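You operate a simulated robot arm through the tools that you are given. There is no shell and no other tool.

You run a simulated robot arm. Do the job below in one go: nothing can be reset, and whatever is moved stays where it is left.

Task
Shut down the machine with the service panel for moving.
Fine: mute the alarm, power switch off, machine breaker off, then park the plug in its holder.

The check looks at the end state, three seconds after you hand in, the way a careful person would. Anything else that was tipped, shoved, dropped, spilled or broken makes it a failure.

Robot
A 6-joint arm with a two-finger gripper, fixed in place. Base frame: the origin is at the foot of the arm, x ahead of it, y to its left, z up. Readings come in mm, rad, newtons and seconds.
With the tool pointing down near the work surface it reaches from about 280 to 680 mm from the base axis. Its first joint turns from -1.152 to 1.152 rad. Payload 2.45 kg.
The tool frame sits at the grasp point between the pads (the TCP): z along the fingers, y along the line on which they close. The tips reach 30 mm beyond it. The gripper opens to 106 mm. The gripper's body begins 79 mm behind the TCP.
Orientation is that of the tool frame in the base frame, as a unit quaternion [x, y, z, w]. With the fingers straight down and closing along the base's y, the tool's x points along the base's -x, its y along +y and its z along -z.

Tools
- The arm moves only by the tool nudge_tool. Its argument "rows" is a list of rows, each an object of numbers (a shift or turn left out is 0, a gripper value left out holds the last): "wx", "wy", "wz": the turn, a rotation vector about the tool's x, y, z in rad; "x", "y", "z": the shift along the tool's x, y, z in mm; "hand": the closure in counts, from 0 (fully open) to 255 (shut). In form: [{"wx": .., "wy": .., "wz": .., "x": .., "y": .., "z": .., "hand": ..}, ...]. A call has 1 to 20 rows; each row is the pose to reach, as a shift and turn from the pose commanded when the call began, along the tool's axes at that moment. Each row takes 0.2 s and may step no farther than 50 mm and 0.15 rad from the row before; otherwise, or with a gripper value out of range, the whole call is refused. Where a pose cannot be reached the arm comes as near as it can. A force on the tool above 40 N (or 10 N above the force at the start of the call, whichever is more), or a blocked arm, ends the call early, and 0.2 s more pass. Each finger travels about 153 mm/s and halts on what it meets, pressing with about 23 N; the grip force reading is that of the motor and also rises with nothing between the fingers. The clock runs only during rows and for 0.2 s after the last one: add rows that repeat a pose to give the fingers time. The reply holds the time, the measured pose of the TCP, the force on the tool along the base axes, the opening and the grip force, in the units named above and with some noise, with the torque about the TCP (base axes, N m) and any sound that the robot's microphone picked up.
- Cameras (640 x 400 px; columns grow to the right, rows downward): "scene" is fixed at [69.7, 431.8, 1415.2]; the picture's right is [-0.60, -0.80, 0.00], its down [-0.41, 0.31, -0.86] and it looks along [0.68, -0.52, -0.52] (base axes); focal length 332 px, centre (320, 200). "wrist" rides on the gripper at [76, -2, -106] in the tool frame; the picture's right is [0.02, 1.00, 0.00], its down [-0.78, 0.02, -0.62] and it looks along [-0.62, 0.01, 0.78] (tool axes); focal length 247 px, centre (320, 200). There is no depth. A picture from a camera that has moved, and an enlarged one, comes with that camera's place and axes in the base frame and with its lens. The place of the scene camera against the robot may be out by one fixed shift of up to 12 mm in any direction.
- get_image(camera): a new picture of that camera. No time passes.
- enlarge(camera, box): a new picture of the part [left, top, right, bottom] of that camera's present view, enlarged. No time passes.
- hand_in(): hands the job in; it is judged then, once.

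Places have to be worked out from the pictures, the camera data and where the tool is seen. Open the gripper and draw the arm clear of the work before you hand the job in, unless the task says otherwise.

The tools are called after "Call:" by a JSON object that holds its "api" and its "payload". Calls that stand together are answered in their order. nudge_tool: Moves the arm, as the interface text tells. Its arguments: {"type":"object","properties":{"rows":{"type":"array","items":{"type":"object","properties":{"wx":{"type":"number"},"wy":{"type":"number"},"wz":{"type":"number"},"x":{"type":"number"},"y":{"type":"number"},"z":{"type":"number"},"hand":{"type":"number"}}}}},"required":["rows"]} The other tools are called the same way: get_image (camera) takes a picture; enlarge (camera, box) takes an enlarged picture of a part of a camera's view; hand_in () hands the job in.

At the start:

```text
time: 0.0
eef_pos: [348.0, -38.8, 1250.9]
tcp_rot: [0.0, 1.0, 0.0, 0.001]
ft_force: [-1.2, -0.6, 0.1]
torque: [0.0, 0.02, -0.02]
grip_width: 106.3
finger_force: 0.1
```

scene: 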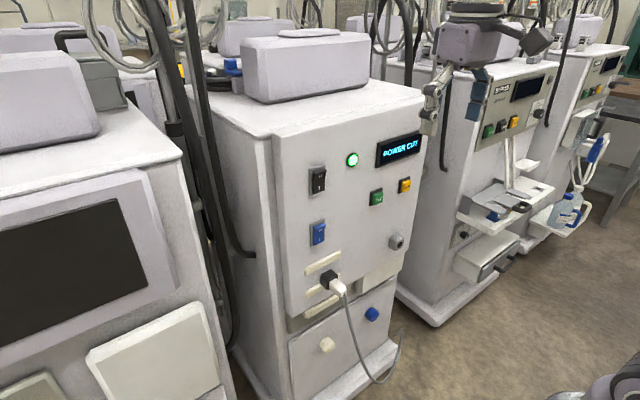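
wrist: 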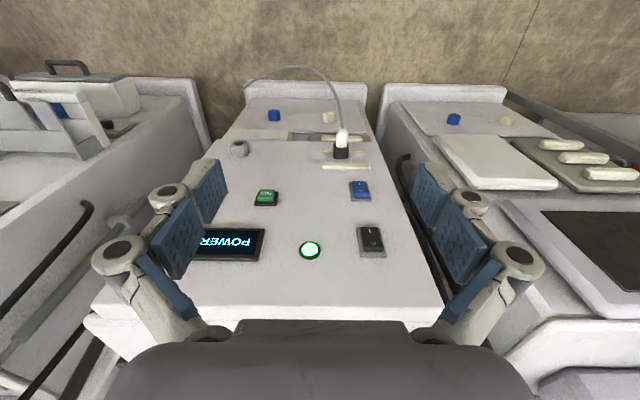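

The start pictures show the machine panel ahead of the arm. I'll enlarge parts of both views to identify each control before moving.

Call:
{"api": "enlarge", "payload": {"camera": "scene", "box": [280, 120, 440, 220]}}

Call:
{"api": "enlarge", "payload": {"camera": "scene", "box": [270, 220, 430, 400]}}

Call:
{"api": "enlarge", "payload": {"camera": "wrist", "box": [190, 60, 430, 280]}}

Call:
{"api": "enlarge", "payload": {"camera": "scene", "box": [400, 0, 640, 150]}}

```text
4.00 times, centred on (360, 170) of scene
camera zoom: at [69.7, 431.8, 1415.2], right [-0.6, -0.8, 0.0], down [-0.41, 0.31, -0.86], along [0.68, -0.52, -0.52], focal length 1328 px, centre (160, 320)
```

zoom: 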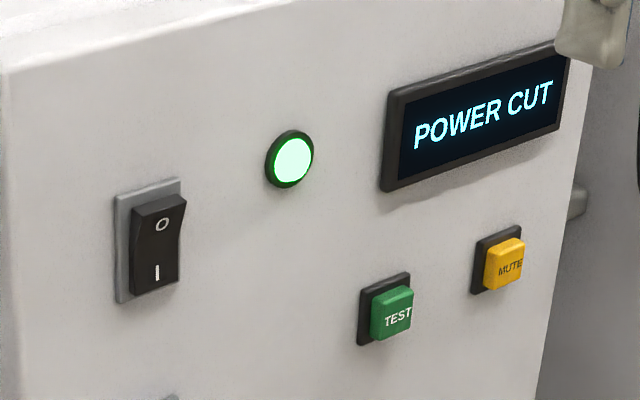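

```text
2.22 times, centred on (350, 310) of scene
camera zoom: at [69.7, 431.8, 1415.2], right [-0.6, -0.8, 0.0], down [-0.41, 0.31, -0.86], along [0.68, -0.52, -0.52], focal length 738 px, centre (253, -44)
```

zoom: 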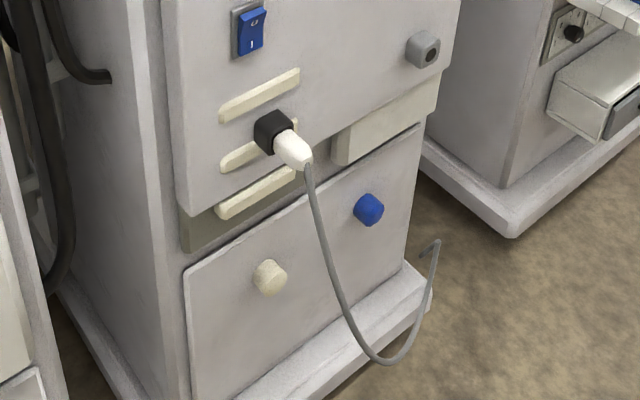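

```text
1.82 times, centred on (310, 170) of wrist
camera zoom: at [270.9, -40.9, 1358.1], right [-0.02, 1.0, 0.0], down [0.78, 0.02, 0.62], along [0.62, 0.01, -0.78], focal length 449 px, centre (338, 254)
```

zoom: 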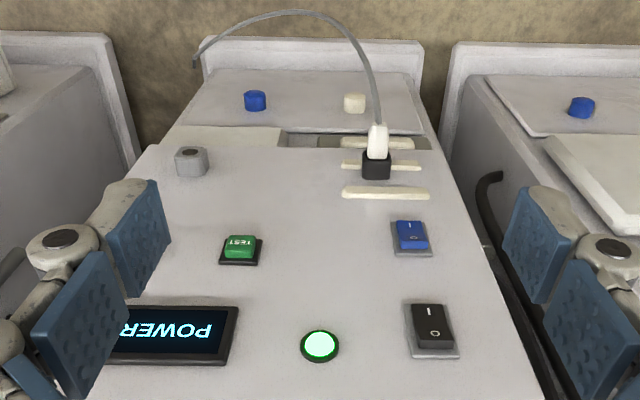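

```text
2.67 times, centred on (520, 75) of scene
camera zoom: at [69.7, 431.8, 1415.2], right [-0.6, -0.8, 0.0], down [-0.41, 0.31, -0.86], along [0.68, -0.52, -0.52], focal length 885 px, centre (-213, 533)
```

zoom: 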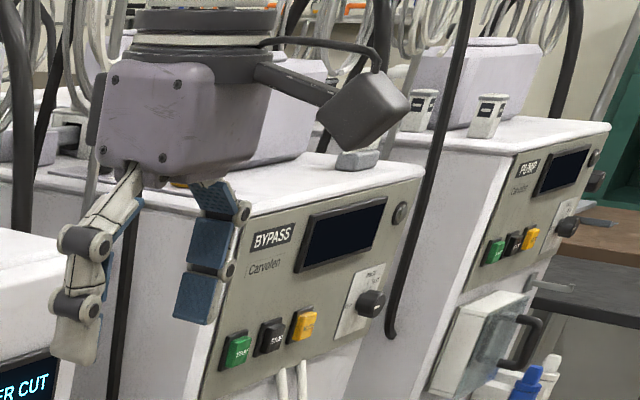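

Triangulating both views puts the panel face at about x=580. The lamp is near (579,-52,1100), the black rocker (572,50,1082), the blue rocker (574,48,939), MUTE (570,-251,968), the plug (536,17,770) and the grey holder (564,-242,785). I'll swing the tool to point forward (+x), staying well short of the panel, and close the fingers for pressing.

Call:
{"api": "nudge_tool", "payload": {"rows": [{"wy": -0.143, "x": -4, "y": -8, "z": 10, "hand": 255}, {"wy": -0.286, "x": -8, "y": -16, "z": 25}, {"wy": -0.428, "x": -12, "y": -24, "z": 40}, {"wy": -0.571, "x": -16, "y": -32, "z": 55}, {"wy": -0.714, "x": -20, "y": -40, "z": 70}, {"wy": -0.857, "x": -24, "y": -48, "z": 85}, {"wy": -1.0, "x": -28, "y": -56, "z": 100}, {"wy": -1.142, "x": -32, "y": -64, "z": 115}, {"wy": -1.285, "x": -36, "y": -72, "z": 130}, {"wy": -1.428, "x": -40, "y": -80, "z": 145}, {"wy": -1.571, "x": -45, "y": -88, "z": 160}, {"wy": -1.571, "x": -45, "y": -88, "z": 160}]}}

```text
time: 2.6
eef_pos: [391.9, -127.7, 1090.6]
tcp_rot: [0.001, 0.707, -0.001, 0.707]
ft_force: [0.1, -0.4, -0.4]
torque: [0.03, 0.01, 0.01]
grip_width: 0.0
finger_force: 23.2
```

The tool now points along +x at (392,-128,1091). I'll look at the panel from here.

Call:
{"api": "get_image", "payload": {"camera": "wrist"}}

Call:
{"api": "get_image", "payload": {"camera": "scene"}}

Call:
{"api": "enlarge", "payload": {"camera": "scene", "box": [290, 150, 350, 260]}}

```text
taken
camera wrist: at [285.7, -128.8, 1014.7], right [0.0, 1.0, -0.02], down [-0.62, 0.02, 0.78], along [0.78, 0.01, 0.62], focal length 247 px, centre (320, 200)
```

wrist: 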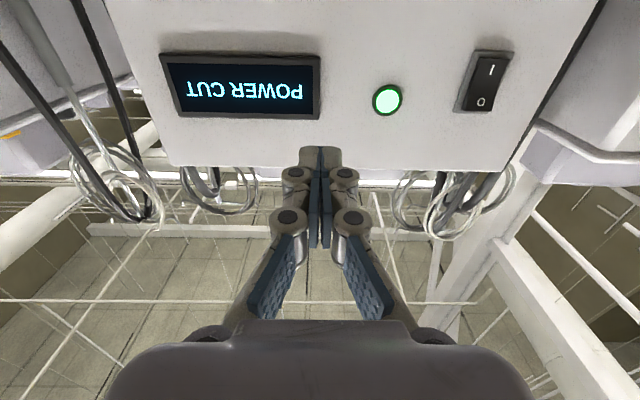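

```text
taken
```

scene: 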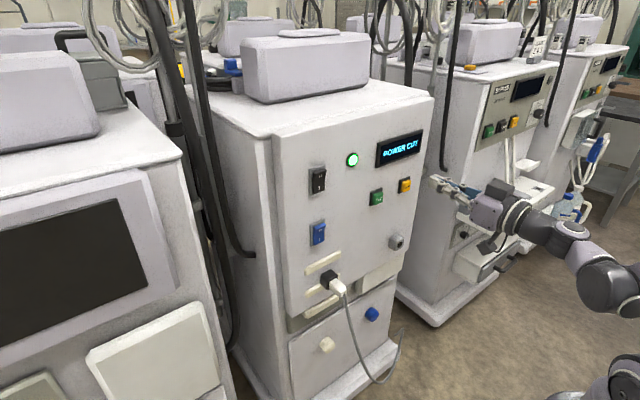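

```text
3.64 times, centred on (320, 205) of scene
camera zoom: at [69.7, 431.8, 1415.2], right [-0.6, -0.8, 0.0], down [-0.41, 0.31, -0.86], along [0.68, -0.52, -0.52], focal length 1207 px, centre (320, 182)
```

zoom: 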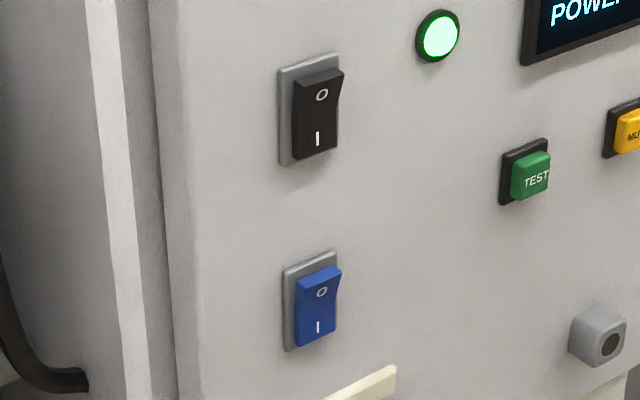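

Both rockers have their O halves sticking out, so both are ON, and O is at the top. I'll move in front of the MUTE button with the tips about 70 mm short of it, and check the alignment.

Call:
{"api": "nudge_tool", "payload": {"rows": [{"x": 25, "y": -25, "z": 15}, {"x": 50, "y": -50, "z": 30}, {"x": 75, "y": -75, "z": 45}, {"x": 100, "y": -100, "z": 60}, {"x": 122, "y": -123, "z": 73}, {"x": 122, "y": -123, "z": 73}]}}

Call:
{"api": "get_image", "payload": {"camera": "wrist"}}

Call:
{"api": "enlarge", "payload": {"camera": "scene", "box": [340, 140, 500, 260]}}

```text
time: 4.0
eef_pos: [482.8, -267.4, 994.7]
tcp_rot: [0.0, 0.707, 0.0, 0.707]
ft_force: [-0.6, -1.2, -0.1]
torque: [-0.03, -0.02, -0.04]
grip_width: 0.2
finger_force: 22.7
out of reach, approached as far as the arm can: row 2, 3, 4, 5, 6
```

```text
taken
camera wrist: at [376.0, -269.4, 919.4], right [0.0, 1.0, -0.02], down [-0.62, 0.02, 0.78], along [0.78, 0.01, 0.62], focal length 247 px, centre (320, 200)
```

wrist: 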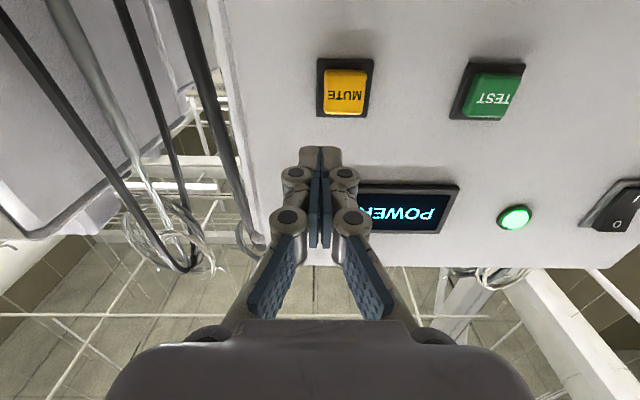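

```text
3.33 times, centred on (420, 200) of scene
camera zoom: at [69.7, 431.8, 1415.2], right [-0.6, -0.8, 0.0], down [-0.41, 0.31, -0.86], along [0.68, -0.52, -0.52], focal length 1106 px, centre (-13, 200)
```

zoom: 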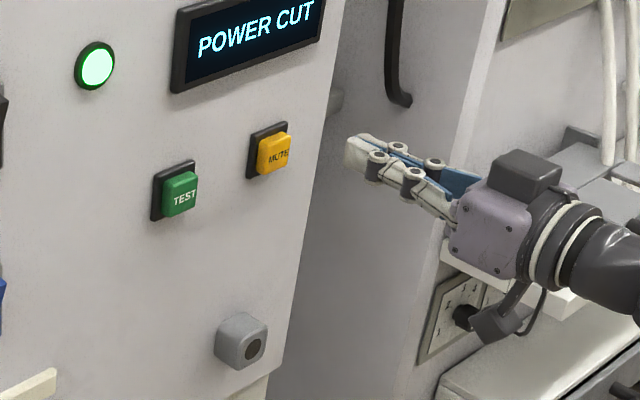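

The target was too close in for the arm, which stopped at (483,-267,995). From this view MUTE is at about (568,-253,970). I'll yaw the tool outward (toward -y) to ease the reach and move a little forward, then see where the arm settles.

Call:
{"api": "nudge_tool", "payload": {"rows": [{"wx": 0.12, "z": 10}, {"wx": 0.24, "z": 20}, {"wx": 0.36, "z": 25}, {"wx": 0.36, "z": 25}]}}

```text
time: 5.0
eef_pos: [512.7, -271.5, 1005.8]
tcp_rot: [0.127, 0.696, -0.126, 0.696]
ft_force: [-0.4, -0.7, 0.5]
torque: [-0.01, 0.0, -0.02]
grip_width: 0.0
finger_force: 23.4
out of reach, approached as far as the arm can: row 1, 2, 3, 4
```

Still at a reach limit, at (513,-272,1006). I'll look at the arm's configuration to see what is limiting it.

Call:
{"api": "get_image", "payload": {"camera": "scene"}}

Call:
{"api": "get_image", "payload": {"camera": "wrist"}}

```text
taken
```

scene: 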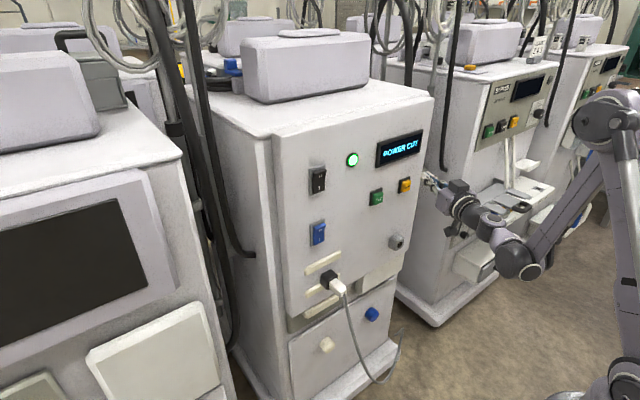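

```text
taken
camera wrist: at [413.5, -235.1, 930.4], right [0.35, 0.94, -0.02], down [-0.58, 0.23, 0.78], along [0.74, -0.26, 0.62], focal length 247 px, centre (320, 200)
```

wrist: 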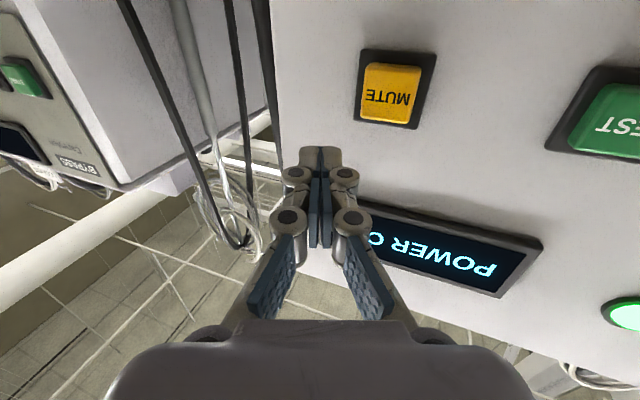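

The arm seems folded too tightly when the tool is level. Pitching the tool to about 45° down should raise the wrist and open the arm, so I'll remove the yaw, pitch down, and back off slightly.

Call:
{"api": "nudge_tool", "payload": {"rows": [{"wx": -0.049, "wy": 0.111, "wz": -0.02, "x": 1, "y": 1, "z": -5}, {"wx": -0.097, "wy": 0.222, "wz": -0.04, "x": 2, "y": 2, "z": -10}, {"wx": -0.146, "wy": 0.333, "wz": -0.06, "x": 3, "y": 3, "z": -15}, {"wx": -0.195, "wy": 0.443, "wz": -0.081, "x": 4, "y": 4, "z": -20}, {"wx": -0.244, "wy": 0.554, "wz": -0.101, "x": 5, "y": 5, "z": -26}, {"wx": -0.292, "wy": 0.665, "wz": -0.121, "x": 6, "y": 6, "z": -32}, {"wx": -0.341, "wy": 0.776, "wz": -0.141, "x": 6, "y": 6, "z": -37}, {"wx": -0.341, "wy": 0.776, "wz": -0.141, "x": 6, "y": 6, "z": -37}]}}

```text
time: 6.8
eef_pos: [480.7, -250.2, 1000.0]
tcp_rot: [0.0, 0.924, 0.0, 0.383]
ft_force: [0.6, 0.0, 1.5]
torque: [0.0, 0.0, 0.04]
grip_width: 0.1
finger_force: 23.6
```

With the pitch at 45° the arm reached (481,-250,1000) without trouble. I'll line up with MUTE, keeping the front edge of the tips about 15 mm short of its face.

Call:
{"api": "nudge_tool", "payload": {"rows": [{"x": 0, "y": -1, "z": 11}, {"x": -8, "y": -2, "z": 25}, {"x": -16.3, "y": -2.8, "z": 38.9}, {"x": -16.3, "y": -2.8, "z": 38.9}]}}

Call:
{"api": "get_image", "payload": {"camera": "wrist"}}

Call:
{"api": "enlarge", "payload": {"camera": "scene", "box": [360, 140, 460, 220]}}

```text
time: 7.8
eef_pos: [519.8, -253.0, 984.9]
tcp_rot: [0.001, 0.923, 0.0, 0.384]
ft_force: [-0.7, -0.5, 0.0]
torque: [-0.02, 0.01, -0.01]
grip_width: 0.0
finger_force: 23.1
```

```text
taken
camera wrist: at [389.8, -255.1, 1006.1], right [-0.02, 1.0, -0.01], down [0.11, 0.02, 0.99], along [0.99, 0.01, -0.11], focal length 247 px, centre (320, 200)
```

wrist: 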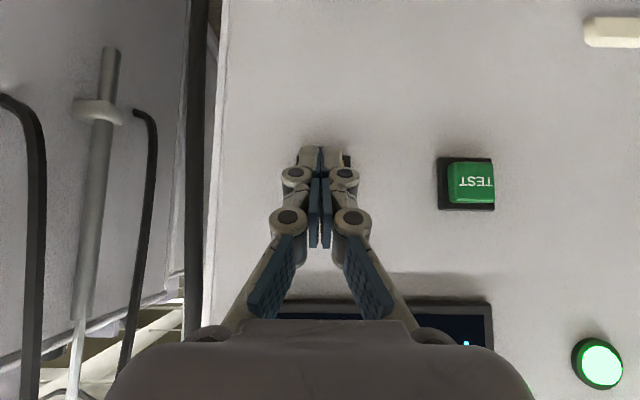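

```text
5.00 times, centred on (410, 180) of scene
camera zoom: at [69.7, 431.8, 1415.2], right [-0.6, -0.8, 0.0], down [-0.41, 0.31, -0.86], along [0.68, -0.52, -0.52], focal length 1660 px, centre (-130, 300)
```

zoom: 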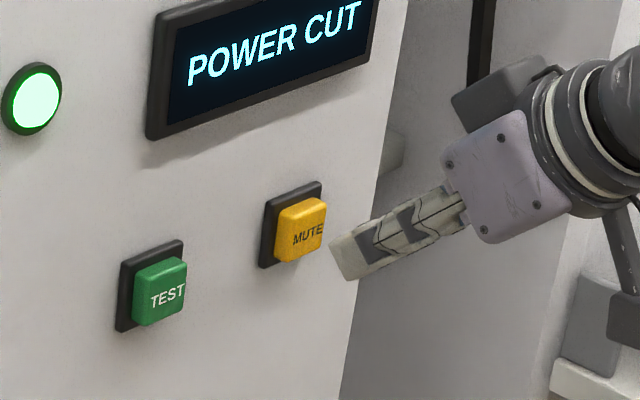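

The tips are level with MUTE (about z=972) and centred in y. I'll push straight in along base +x.

Call:
{"api": "nudge_tool", "payload": {"rows": [{"x": -5.66, "z": 5.66}, {"x": -8.5, "z": 8.5}, {"x": -10.6, "z": 10.6}]}}

Call:
{"api": "enlarge", "payload": {"camera": "scene", "box": [360, 140, 460, 220]}}

```text
time: 8.6
eef_pos: [533.9, -253.2, 985.6]
tcp_rot: [0.0, 0.923, 0.0, 0.384]
ft_force: [0.2, -0.7, 0.2]
torque: [0.01, 0.0, 0.0]
grip_width: 0.3
finger_force: 22.9
```

```text
5.00 times, centred on (410, 180) of scene
camera zoom: at [69.7, 431.8, 1415.2], right [-0.6, -0.8, 0.0], down [-0.41, 0.31, -0.86], along [0.68, -0.52, -0.52], focal length 1660 px, centre (-130, 300)
```

zoom: 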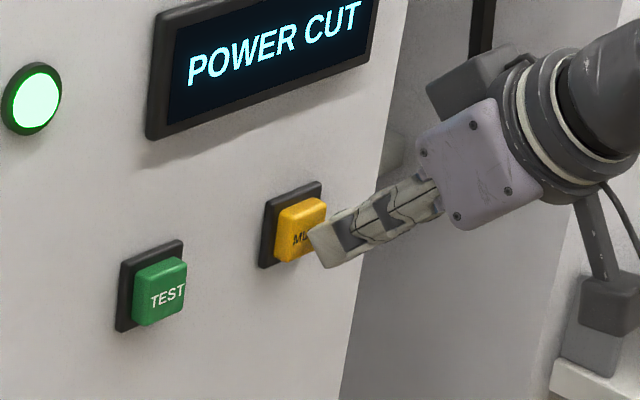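

No contact yet, with the front edge near x=563. I'll keep pushing in small steps.

Call:
{"api": "nudge_tool", "payload": {"rows": [{"x": -1.4, "z": 1.4}, {"x": -2.8, "z": 2.8}, {"x": -4.2, "z": 4.2}]}}

Call:
{"api": "enlarge", "payload": {"camera": "scene", "box": [360, 140, 460, 220]}}

```text
time: 9.4
eef_pos: [540.7, -253.7, 984.7]
tcp_rot: [-0.001, 0.924, 0.001, 0.383]
ft_force: [-1.9, 1.0, 0.3]
torque: [0.02, -0.03, 0.04]
grip_width: 6.1
finger_force: 28.3
heard: click
```

```text
5.00 times, centred on (410, 180) of scene
camera zoom: at [69.7, 431.8, 1415.2], right [-0.6, -0.8, 0.0], down [-0.41, 0.31, -0.86], along [0.68, -0.52, -0.52], focal length 1660 px, centre (-130, 300)
```

zoom: 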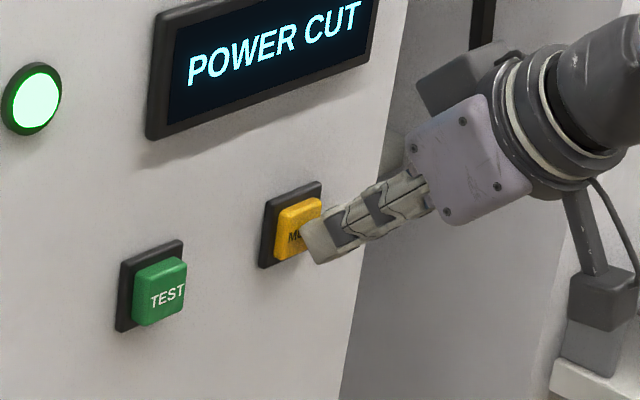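

A click was heard with light contact. I'll back off along -x and check the panel.

Call:
{"api": "nudge_tool", "payload": {"rows": [{"x": 7, "z": -7}, {"x": 21, "z": -21}, {"x": 42, "z": -42}, {"x": 42, "z": -42}]}}

Call:
{"api": "enlarge", "payload": {"camera": "scene", "box": [280, 120, 440, 220]}}

Call:
{"api": "get_image", "payload": {"camera": "wrist"}}

```text
time: 10.4
eef_pos: [479.9, -252.9, 983.4]
tcp_rot: [0.0, 0.924, 0.001, 0.383]
ft_force: [-0.5, 0.4, 1.1]
torque: [-0.02, 0.0, -0.01]
grip_width: 0.0
finger_force: 28.3
```

```text
4.00 times, centred on (360, 170) of scene
camera zoom: at [69.7, 431.8, 1415.2], right [-0.6, -0.8, 0.0], down [-0.41, 0.31, -0.86], along [0.68, -0.52, -0.52], focal length 1328 px, centre (160, 320)
```

zoom: 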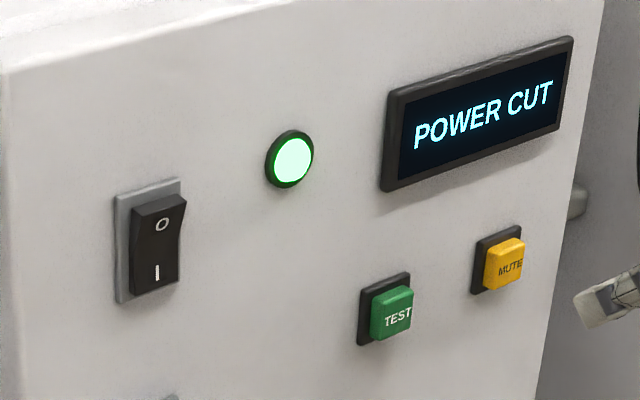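

```text
taken
camera wrist: at [352.1, -255.2, 1005.7], right [-0.02, 1.0, -0.01], down [0.11, 0.02, 0.99], along [0.99, 0.01, -0.11], focal length 247 px, centre (320, 200)
```

wrist: 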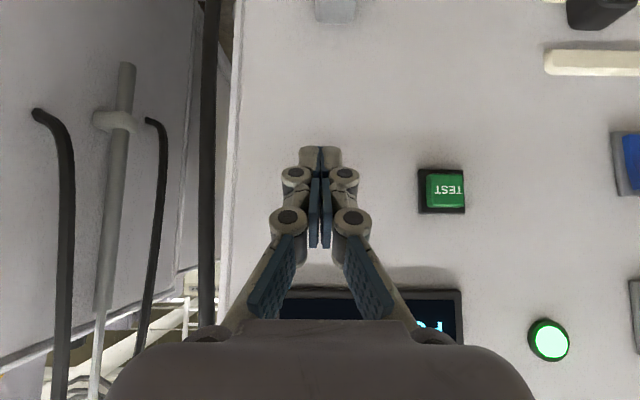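

The display still reads POWER CUT after the click, so nothing visible changed. I'll go on to the black power rocker: its O half is at about z=1098, y=51. I'll traverse with clearance and line up.

Call:
{"api": "nudge_tool", "payload": {"rows": [{"x": -12, "y": 38, "z": -10.6}, {"x": -25, "y": 76, "z": -21}, {"x": -37, "y": 114, "z": -32}, {"x": -50, "y": 152, "z": -42}, {"x": -62, "y": 190, "z": -53}, {"x": -75, "y": 228, "z": -64}, {"x": -87, "y": 266, "z": -74}, {"x": -99, "y": 303, "z": -85}, {"x": -99, "y": 303, "z": -85}]}}

Call:
{"api": "get_image", "payload": {"camera": "wrist"}}

Call:
{"api": "enlarge", "payload": {"camera": "scene", "box": [270, 120, 430, 220]}}

```text
time: 12.4
eef_pos: [490.9, 49.9, 1114.5]
tcp_rot: [0.0, 0.924, 0.001, 0.383]
ft_force: [-0.6, -0.6, 0.3]
torque: [-0.02, -0.04, 0.0]
grip_width: 0.0
finger_force: 28.8
```

```text
taken
camera wrist: at [361.8, 47.1, 1136.6], right [-0.01, 1.0, -0.01], down [0.11, 0.02, 0.99], along [0.99, 0.01, -0.11], focal length 247 px, centre (320, 200)
```

wrist: 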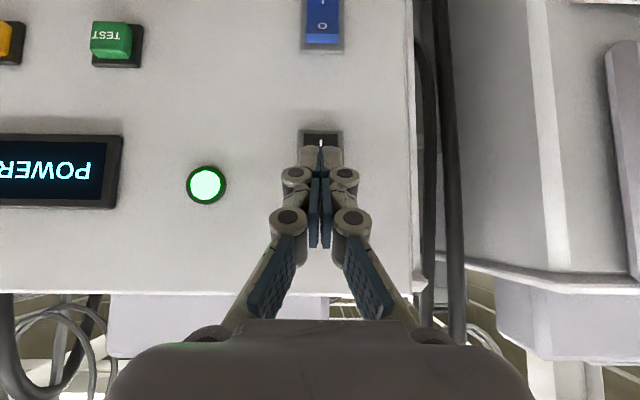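

```text
4.00 times, centred on (350, 170) of scene
camera zoom: at [69.7, 431.9, 1415.2], right [-0.6, -0.8, 0.0], down [-0.41, 0.31, -0.86], along [0.68, -0.52, -0.52], focal length 1328 px, centre (200, 320)
```

zoom: 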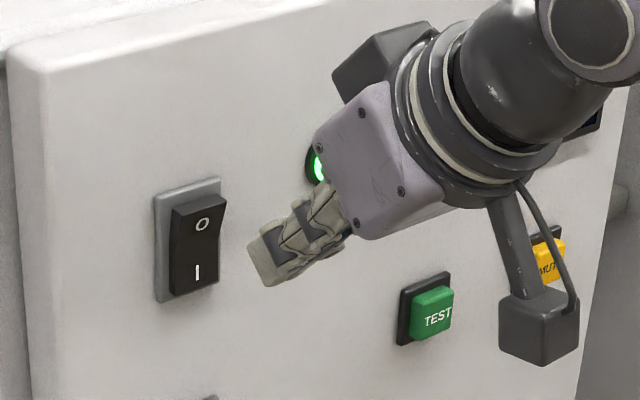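

The tip is aligned with the black rocker: bezel centred at y≈50, O half near z=1101. I'll advance in +x to just short of contact, then press in small steps.

Call:
{"api": "nudge_tool", "payload": {"rows": [{"x": -12, "z": 12}, {"x": -24, "z": 24}, {"x": -26.2, "z": 26.2}, {"x": -27.6, "z": 27.6}, {"x": -27.6, "z": 27.6}]}}

Call:
{"api": "enlarge", "payload": {"camera": "scene", "box": [270, 120, 430, 220]}}

```text
time: 13.6
eef_pos: [531.0, 48.9, 1113.7]
tcp_rot: [0.0, 0.924, 0.001, 0.383]
ft_force: [0.1, -1.1, 0.2]
torque: [0.02, 0.0, -0.01]
grip_width: 0.0
finger_force: 28.0
```

```text
4.00 times, centred on (350, 170) of scene
camera zoom: at [69.7, 431.8, 1415.2], right [-0.6, -0.8, 0.0], down [-0.41, 0.31, -0.86], along [0.68, -0.52, -0.52], focal length 1328 px, centre (200, 320)
```

zoom: 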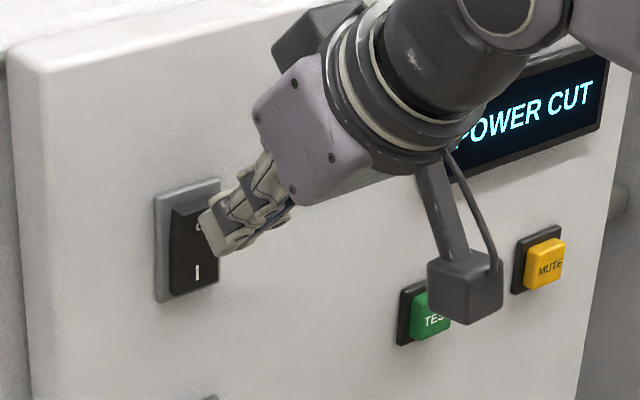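

The tip is just in front of the O half, with the edge at about x=560. I'll press in with 2 mm steps, raising slightly.

Call:
{"api": "nudge_tool", "payload": {"rows": [{"x": -2.8, "z": 0}, {"x": -4.2, "z": 1.4}, {"x": -5.6, "z": 2.8}, {"x": -7, "z": 4.2}]}}

Call:
{"api": "enlarge", "payload": {"camera": "scene", "box": [270, 120, 430, 220]}}

```text
time: 14.6
eef_pos: [538.2, 48.8, 1117.9]
tcp_rot: [0.0, 0.923, 0.001, 0.384]
ft_force: [-4.0, -0.6, 6.9]
torque: [-0.02, -0.12, -0.01]
grip_width: 5.9
finger_force: 28.4
```

```text
4.00 times, centred on (350, 170) of scene
camera zoom: at [69.5, 431.8, 1415.2], right [-0.6, -0.8, 0.0], down [-0.41, 0.31, -0.86], along [0.68, -0.52, -0.52], focal length 1328 px, centre (200, 320)
```

zoom: 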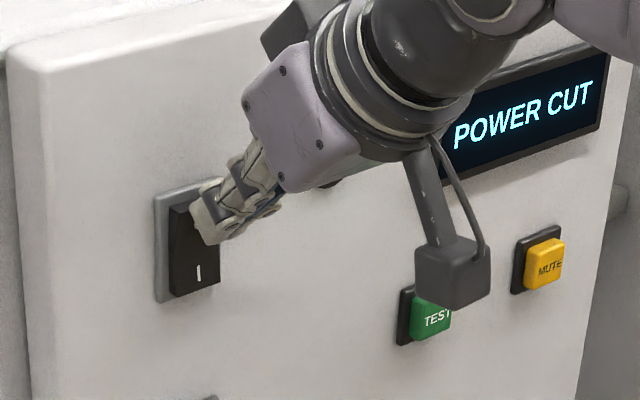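

Contact has begun (Fx -4, Fz +7) but no click yet. I'll push further in +x.

Call:
{"api": "nudge_tool", "payload": {"rows": [{"x": -1.4, "z": 1.4}, {"x": -2.8, "z": 2.8}, {"x": -4.2, "z": 4.2}]}}

Call:
{"api": "enlarge", "payload": {"camera": "scene", "box": [270, 120, 430, 220]}}

```text
time: 15.4
eef_pos: [543.4, 48.6, 1117.4]
tcp_rot: [0.001, 0.924, 0.0, 0.382]
ft_force: [-20.4, 0.0, 8.2]
torque: [-0.03, 0.04, 0.0]
grip_width: 6.0
finger_force: 28.8
```

```text
4.00 times, centred on (350, 170) of scene
camera zoom: at [68.9, 431.8, 1415.2], right [-0.6, -0.8, 0.0], down [-0.41, 0.31, -0.86], along [0.68, -0.52, -0.52], focal length 1328 px, centre (200, 320)
```

zoom: 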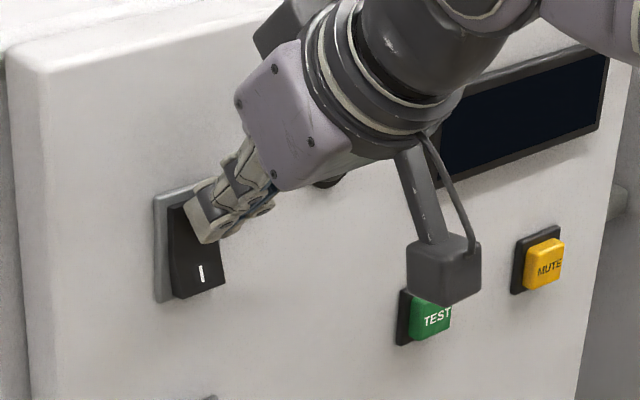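

The display went dark and the rocker has tipped to O, so power is off. I'll back off and check.

Call:
{"api": "nudge_tool", "payload": {"rows": [{"x": 7, "z": -7}, {"x": 21, "z": -21}, {"x": 42, "z": -42}, {"x": 42, "z": -42}]}}

Call:
{"api": "enlarge", "payload": {"camera": "scene", "box": [270, 120, 430, 280]}}

Call:
{"api": "get_image", "payload": {"camera": "wrist"}}

```text
time: 16.4
eef_pos: [483.9, 47.8, 1116.1]
tcp_rot: [-0.001, 0.923, 0.001, 0.384]
ft_force: [-1.0, 0.2, 0.1]
torque: [-0.01, 0.02, -0.01]
grip_width: 0.0
finger_force: 28.9
```

```text
2.50 times, centred on (350, 200) of scene
camera zoom: at [69.7, 431.8, 1415.2], right [-0.6, -0.8, 0.0], down [-0.41, 0.31, -0.86], along [0.68, -0.52, -0.52], focal length 830 px, centre (245, 200)
```

zoom: 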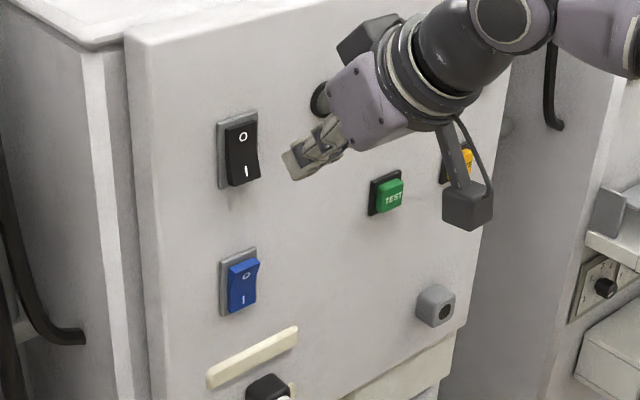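

```text
taken
camera wrist: at [354.5, 45.8, 1138.0], right [-0.02, 1.0, -0.01], down [0.11, 0.02, 0.99], along [0.99, 0.01, -0.11], focal length 247 px, centre (320, 200)
```

wrist: 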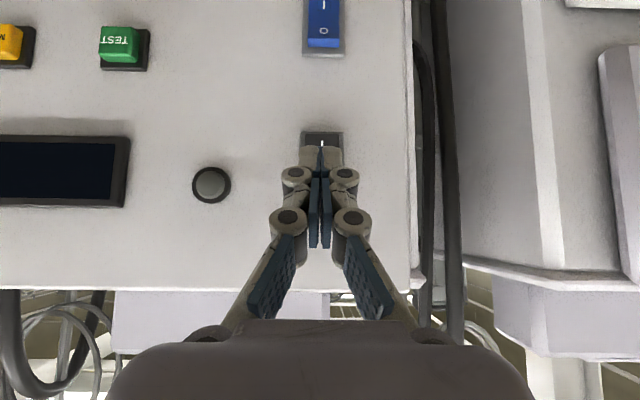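

Lamp and display are off and the black rocker is at O. The blue breaker's O half is at about (563,48.5,959). I'll move down in front of it.

Call:
{"api": "nudge_tool", "payload": {"rows": [{"x": 24, "z": 28, "y": 0.5}, {"x": 46, "z": 58, "y": 0.5}, {"x": 68, "z": 88, "y": 0.5}, {"x": 88, "z": 116, "y": 0.5}, {"x": 88, "z": 116, "y": 0.5}]}}

Call:
{"api": "get_image", "payload": {"camera": "wrist"}}

Call:
{"api": "enlarge", "payload": {"camera": "scene", "box": [270, 160, 430, 280]}}

```text
time: 17.6
eef_pos: [502.1, 48.7, 971.7]
tcp_rot: [0.001, 0.923, 0.0, 0.384]
ft_force: [0.0, -1.1, 0.2]
torque: [0.0, -0.01, -0.02]
grip_width: 0.0
finger_force: 28.4
```

```text
taken
camera wrist: at [373.1, 46.9, 992.6], right [-0.01, 1.0, -0.01], down [0.11, 0.02, 0.99], along [0.99, 0.01, -0.11], focal length 247 px, centre (320, 200)
```

wrist: 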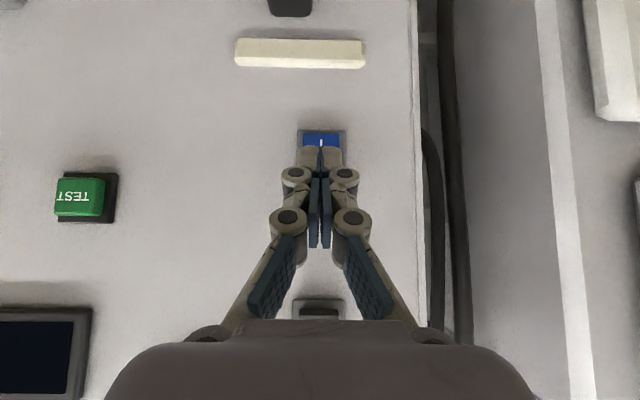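

```text
3.33 times, centred on (350, 220) of scene
camera zoom: at [69.7, 431.8, 1415.2], right [-0.6, -0.8, 0.0], down [-0.41, 0.31, -0.86], along [0.68, -0.52, -0.52], focal length 1106 px, centre (220, 133)
```

zoom: 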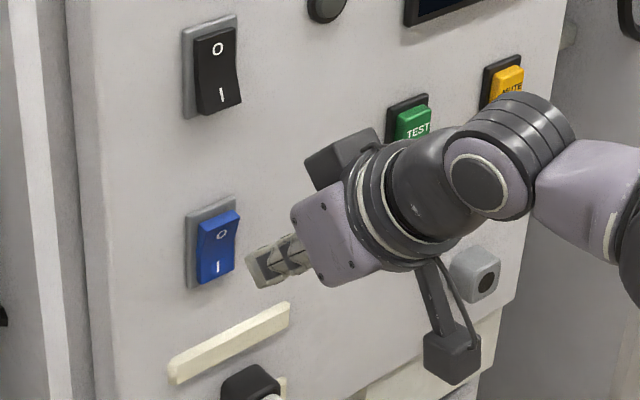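

The alignment matches what worked on the black rocker. I'll press in with a 3 mm rise, ending at a similar depth.

Call:
{"api": "nudge_tool", "payload": {"rows": [{"x": -16, "z": 12}, {"x": -23.3, "z": 19.1}, {"x": -26.2, "z": 21.9}, {"x": -28.3, "z": 24}, {"x": -29.7, "z": 25.5}, {"x": -31.1, "z": 26.9}]}}

Call:
{"api": "enlarge", "payload": {"camera": "scene", "box": [270, 160, 430, 280]}}

```text
time: 19.0
eef_pos: [542.5, 50.5, 975.2]
tcp_rot: [0.0, 0.924, 0.001, 0.382]
ft_force: [-34.7, 0.1, 16.3]
torque: [0.0, -0.07, 0.01]
grip_width: 6.0
finger_force: 28.4
```

```text
3.33 times, centred on (350, 220) of scene
camera zoom: at [68.5, 431.8, 1415.2], right [-0.6, -0.8, 0.0], down [-0.41, 0.31, -0.86], along [0.68, -0.52, -0.52], focal length 1106 px, centre (220, 133)
```

zoom: 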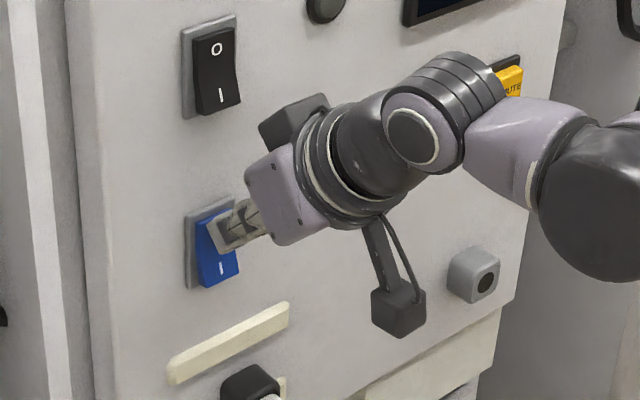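

The force rose to -35 N and the rocker seems to have tipped. I'll back off and verify.

Call:
{"api": "nudge_tool", "payload": {"rows": [{"x": 7, "z": -7}, {"x": 21, "z": -21}, {"x": 32, "z": -32}, {"x": 32, "z": -32}]}}

Call:
{"api": "enlarge", "payload": {"camera": "scene", "box": [290, 150, 350, 260]}}

Call:
{"api": "get_image", "payload": {"camera": "scene"}}

```text
time: 20.0
eef_pos: [501.4, 48.7, 976.8]
tcp_rot: [0.0, 0.924, 0.001, 0.383]
ft_force: [-0.9, -0.1, 0.2]
torque: [-0.01, 0.01, -0.02]
grip_width: 0.0
finger_force: 28.4
```

```text
3.64 times, centred on (320, 205) of scene
camera zoom: at [69.7, 431.8, 1415.2], right [-0.6, -0.8, 0.0], down [-0.41, 0.31, -0.86], along [0.68, -0.52, -0.52], focal length 1207 px, centre (320, 182)
```

zoom: 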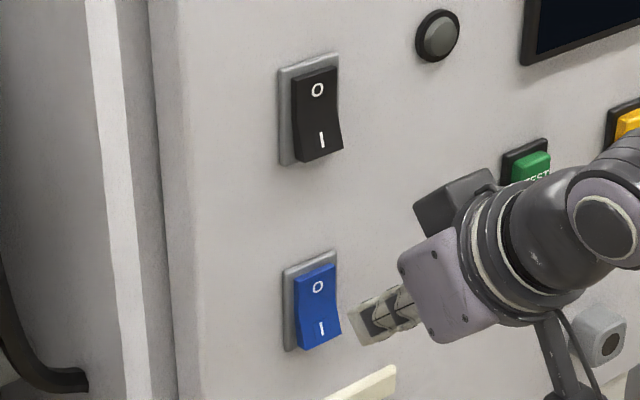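

```text
taken
```

scene: 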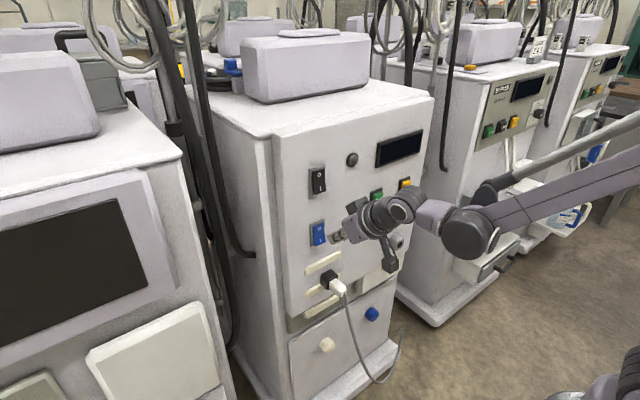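

Both rockers are now at O. Next I'll move to where the wrist camera can see the plug and the holder together.

Call:
{"api": "nudge_tool", "payload": {"rows": [{"x": 10, "y": -30, "z": -10}, {"x": 26, "y": -60, "z": 6}, {"x": 42, "y": -90, "z": 22}, {"x": 58, "y": -120, "z": 38}, {"x": 74, "y": -150, "z": 53}, {"x": 74, "y": -150, "z": 53}]}}

Call:
{"api": "get_image", "payload": {"camera": "wrist"}}

Call:
{"api": "enlarge", "payload": {"camera": "scene", "box": [290, 220, 420, 310]}}

Call:
{"api": "get_image", "payload": {"camera": "scene"}}

```text
time: 21.4
eef_pos: [485.7, -99.7, 887.0]
tcp_rot: [0.0, 0.923, 0.0, 0.384]
ft_force: [-0.5, 0.3, 1.1]
torque: [0.01, 0.01, -0.03]
grip_width: 0.0
finger_force: 28.6
```

```text
taken
camera wrist: at [356.6, -101.8, 909.3], right [-0.02, 1.0, -0.01], down [0.11, 0.02, 0.99], along [0.99, 0.01, -0.11], focal length 247 px, centre (320, 200)
```

wrist: 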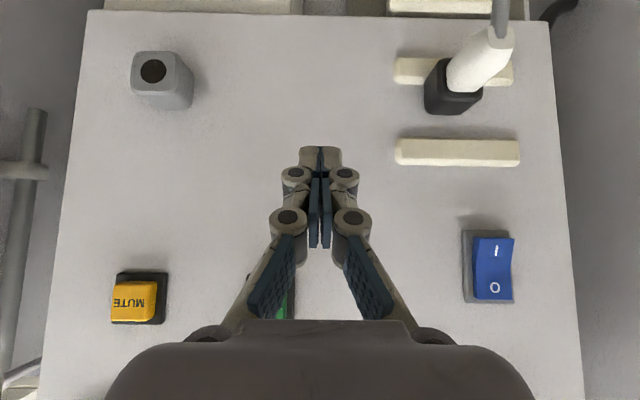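

```text
4.44 times, centred on (355, 265) of scene
camera zoom: at [69.7, 431.8, 1415.2], right [-0.6, -0.8, 0.0], down [-0.41, 0.31, -0.86], along [0.68, -0.52, -0.52], focal length 1475 px, centre (164, -89)
```

zoom: 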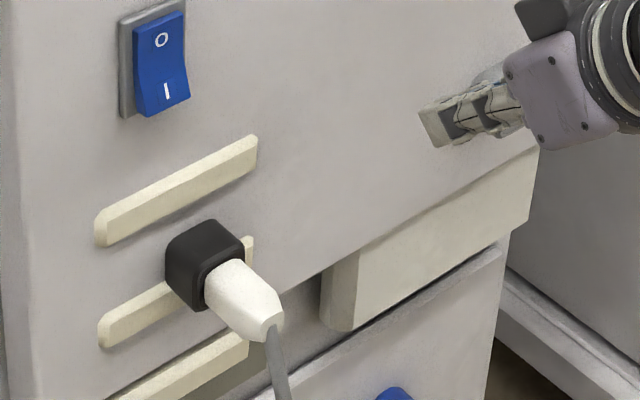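

```text
taken
```

scene: 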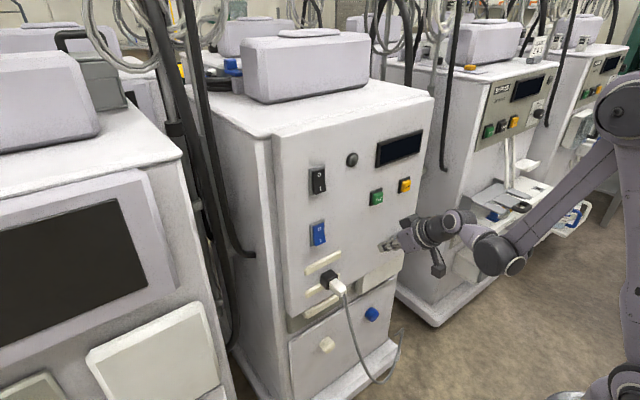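

I'll enlarge the plug and the holder in the wrist view to measure them.

Call:
{"api": "enlarge", "payload": {"camera": "wrist", "box": [400, 0, 540, 120]}}

Call:
{"api": "enlarge", "payload": {"camera": "wrist", "box": [100, 20, 240, 140]}}

```text
3.33 times, centred on (470, 60) of wrist
camera zoom: at [356.6, -101.8, 909.3], right [-0.02, 1.0, -0.01], down [0.11, 0.02, 0.99], along [0.99, 0.01, -0.11], focal length 823 px, centre (-180, 667)
```

zoom: 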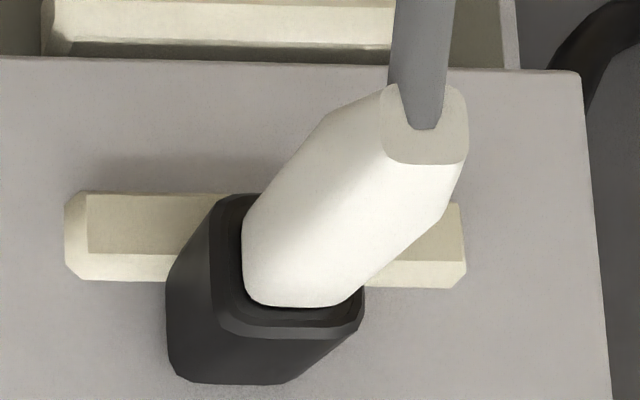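

```text
3.33 times, centred on (170, 80) of wrist
camera zoom: at [356.6, -101.8, 909.3], right [-0.02, 1.0, -0.01], down [0.11, 0.02, 0.99], along [0.99, 0.01, -0.11], focal length 823 px, centre (820, 600)
```

zoom: 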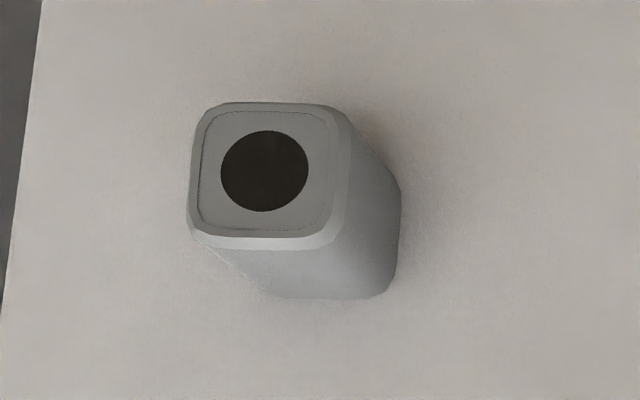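

Measurements so far:
- **Plug:** the axis is at about y=18.6, z=783, and the white body runs from x=505 to the socket face at x≈552. Its constant-width part is x 516–552, about 27 mm wide.
- **Holder:** the hole is at about (552,-241,781).

I'll open the fingers partway and move to above the plug.

Call:
{"api": "nudge_tool", "payload": {"rows": [{"x": -2, "y": 30, "z": 2, "hand": 90}, {"x": -6, "y": 60, "z": 9}, {"x": -12, "y": 90, "z": 18}, {"x": -17.7, "y": 118.3, "z": 27.6}, {"x": -17.7, "y": 118.3, "z": 27.6}]}}

Call:
{"api": "get_image", "payload": {"camera": "wrist"}}

Call:
{"api": "enlarge", "payload": {"camera": "scene", "box": [270, 190, 430, 310]}}

```text
time: 22.6
eef_pos: [517.2, 18.5, 880.3]
tcp_rot: [0.001, 0.923, 0.0, 0.384]
ft_force: [0.1, 0.4, 0.4]
torque: [-0.02, 0.01, -0.02]
grip_width: 68.6
finger_force: 0.1
```

```text
taken
camera wrist: at [388.4, 17.3, 901.9], right [-0.01, 1.0, -0.01], down [0.11, 0.02, 0.99], along [0.99, 0.01, -0.11], focal length 247 px, centre (320, 200)
```

wrist: 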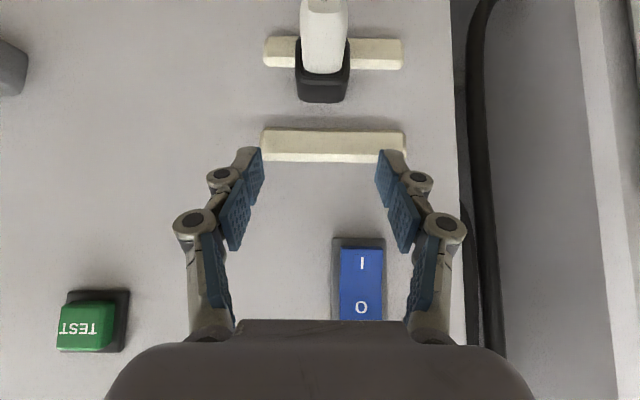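

```text
3.33 times, centred on (350, 250) of scene
camera zoom: at [69.7, 431.9, 1415.2], right [-0.6, -0.8, 0.0], down [-0.41, 0.31, -0.86], along [0.68, -0.52, -0.52], focal length 1106 px, centre (220, 33)
```

zoom: 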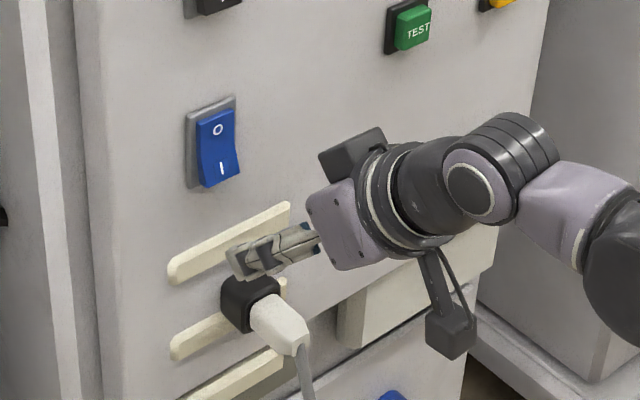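

The plug is centred at y≈19.3 between the open fingers. I'll descend straight down so they straddle it, to TCP z≈788.

Call:
{"api": "nudge_tool", "payload": {"rows": [{"x": 20, "y": 0.8, "z": 20}, {"x": 40, "y": 0.8, "z": 40}, {"x": 55, "y": 0.8, "z": 55}, {"x": 65, "y": 0.8, "z": 65}, {"x": 65, "y": 0.8, "z": 65}]}}

Call:
{"api": "get_image", "payload": {"camera": "wrist"}}

Call:
{"api": "enlarge", "payload": {"camera": "scene", "box": [270, 190, 430, 310]}}

```text
time: 23.8
eef_pos: [545.3, 20.9, 821.6]
tcp_rot: [0.001, 0.924, 0.001, 0.383]
ft_force: [0.1, 0.3, 0.4]
torque: [0.02, -0.01, 0.03]
grip_width: 68.3
finger_force: 0.1
out of reach, approached as far as the arm can: row 2, 3, 4, 5
```

```text
taken
camera wrist: at [415.7, 18.4, 843.5], right [-0.01, 1.0, -0.01], down [0.11, 0.02, 0.99], along [0.99, 0.01, -0.11], focal length 247 px, centre (320, 200)
```

wrist: 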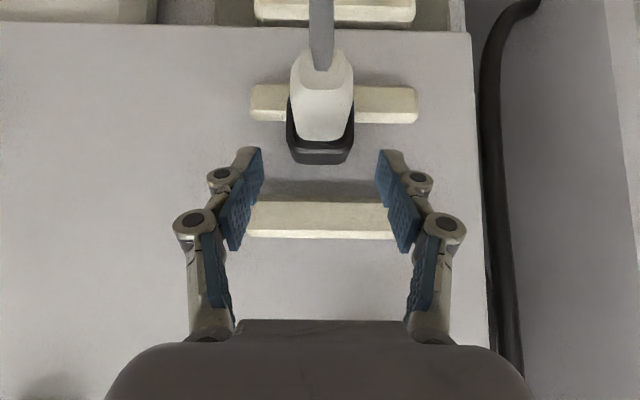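

```text
3.33 times, centred on (350, 250) of scene
camera zoom: at [69.7, 431.8, 1415.2], right [-0.6, -0.8, 0.0], down [-0.41, 0.31, -0.86], along [0.68, -0.52, -0.52], focal length 1106 px, centre (220, 33)
```

zoom: 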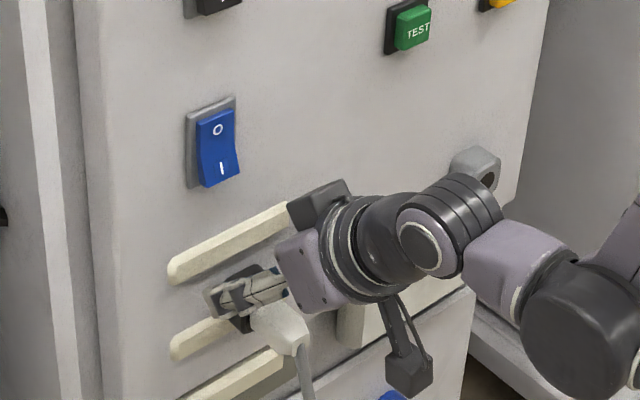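

The arm stopped at (545,21,822), the inner reach limit again at this pitch. A steeper pitch of about 70° down puts the wrist farther out, so I'll rise again and rotate.

Call:
{"api": "nudge_tool", "payload": {"rows": [{"x": -12, "y": -0.8, "z": -30}, {"x": -23.3, "y": -1.6, "z": -58.7}, {"x": -23.3, "y": -1.6, "z": -58.7, "wy": 0.145}, {"x": -23.3, "y": -1.6, "z": -58.7, "wy": 0.29}, {"x": -23.3, "y": -1.6, "z": -58.7, "wy": 0.436}, {"x": -23.3, "y": -1.6, "z": -58.7, "wy": 0.436}]}}

Call:
{"api": "get_image", "payload": {"camera": "wrist"}}

Call:
{"api": "enlarge", "payload": {"camera": "scene", "box": [270, 150, 470, 310]}}

```text
time: 25.2
eef_pos: [518.8, 17.1, 879.4]
tcp_rot: [0.0, 0.985, 0.001, 0.174]
ft_force: [0.9, -0.1, -0.3]
torque: [-0.06, 0.01, 0.01]
grip_width: 68.9
finger_force: 0.0
```

```text
taken
camera wrist: at [412.2, 15.4, 954.0], right [-0.02, 1.0, -0.01], down [0.52, 0.02, 0.85], along [0.85, 0.01, -0.52], focal length 247 px, centre (320, 200)
```

wrist: 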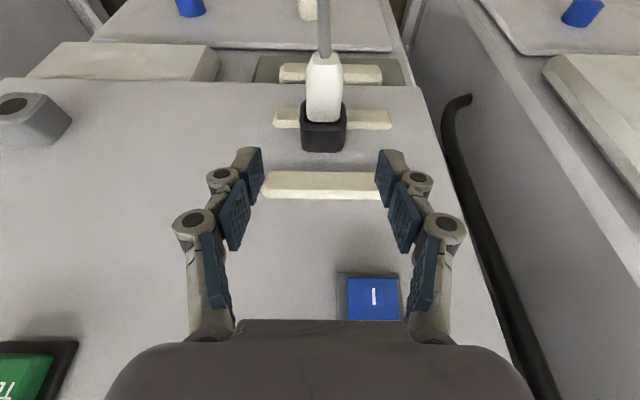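

```text
2.50 times, centred on (370, 230) of scene
camera zoom: at [69.7, 431.8, 1415.2], right [-0.6, -0.8, 0.0], down [-0.41, 0.31, -0.86], along [0.68, -0.52, -0.52], focal length 830 px, centre (195, 125)
```

zoom: 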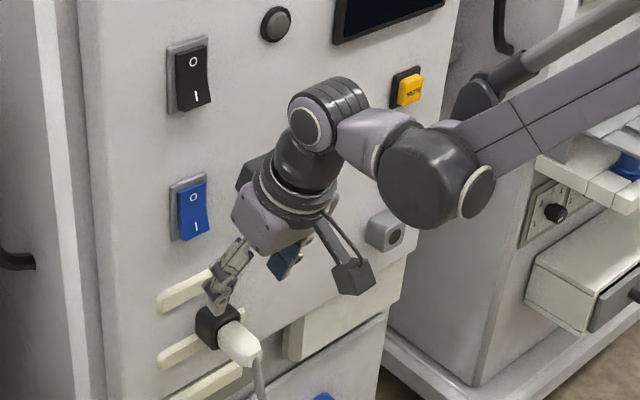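

The arm reached the 70° pose. My estimate puts the wrist's protruding box about 25 mm clear of the panel features during descent, so I'll descend to straddle the plug.

Call:
{"api": "nudge_tool", "payload": {"rows": [{"x": 8, "y": 1, "z": 29}, {"x": 16, "y": 1.7, "z": 58}, {"x": 22, "y": 1.7, "z": 78}, {"x": 24.5, "y": 1.7, "z": 87.9}, {"x": 24.5, "y": 1.7, "z": 87.9}]}}

Call:
{"api": "get_image", "payload": {"camera": "wrist"}}

Call:
{"api": "enlarge", "payload": {"camera": "scene", "box": [270, 190, 430, 310]}}

```text
time: 26.4
eef_pos: [527.5, 20.1, 788.0]
tcp_rot: [0.001, 0.985, 0.001, 0.174]
ft_force: [-0.1, 0.0, 0.1]
torque: [-0.02, -0.01, -0.01]
grip_width: 68.5
finger_force: 0.0
```

```text
taken
camera wrist: at [418.7, 17.9, 862.6], right [-0.02, 1.0, -0.01], down [0.52, 0.02, 0.85], along [0.85, 0.01, -0.52], focal length 247 px, centre (320, 200)
```

wrist: 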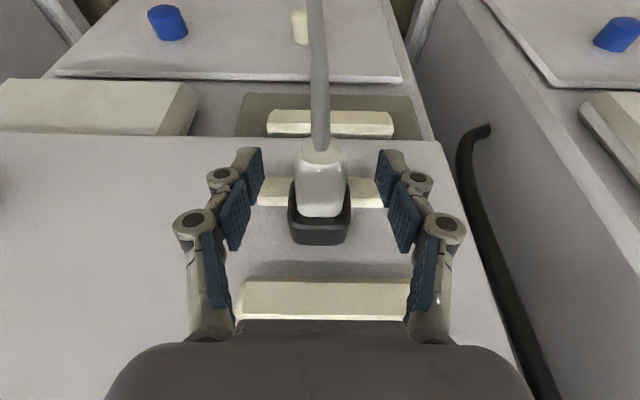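

```text
3.33 times, centred on (350, 250) of scene
camera zoom: at [69.7, 431.8, 1415.2], right [-0.6, -0.8, 0.0], down [-0.41, 0.31, -0.86], along [0.68, -0.52, -0.52], focal length 1106 px, centre (220, 33)
```

zoom: 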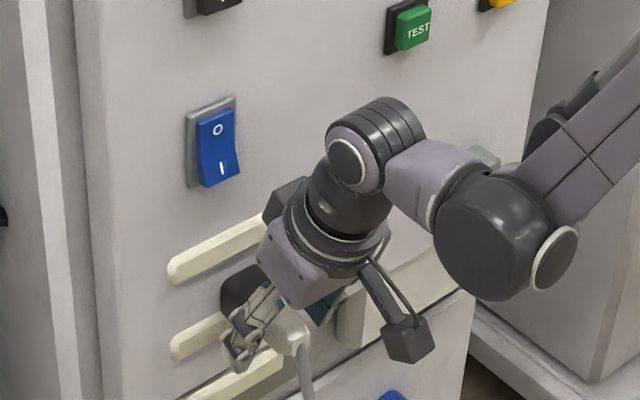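

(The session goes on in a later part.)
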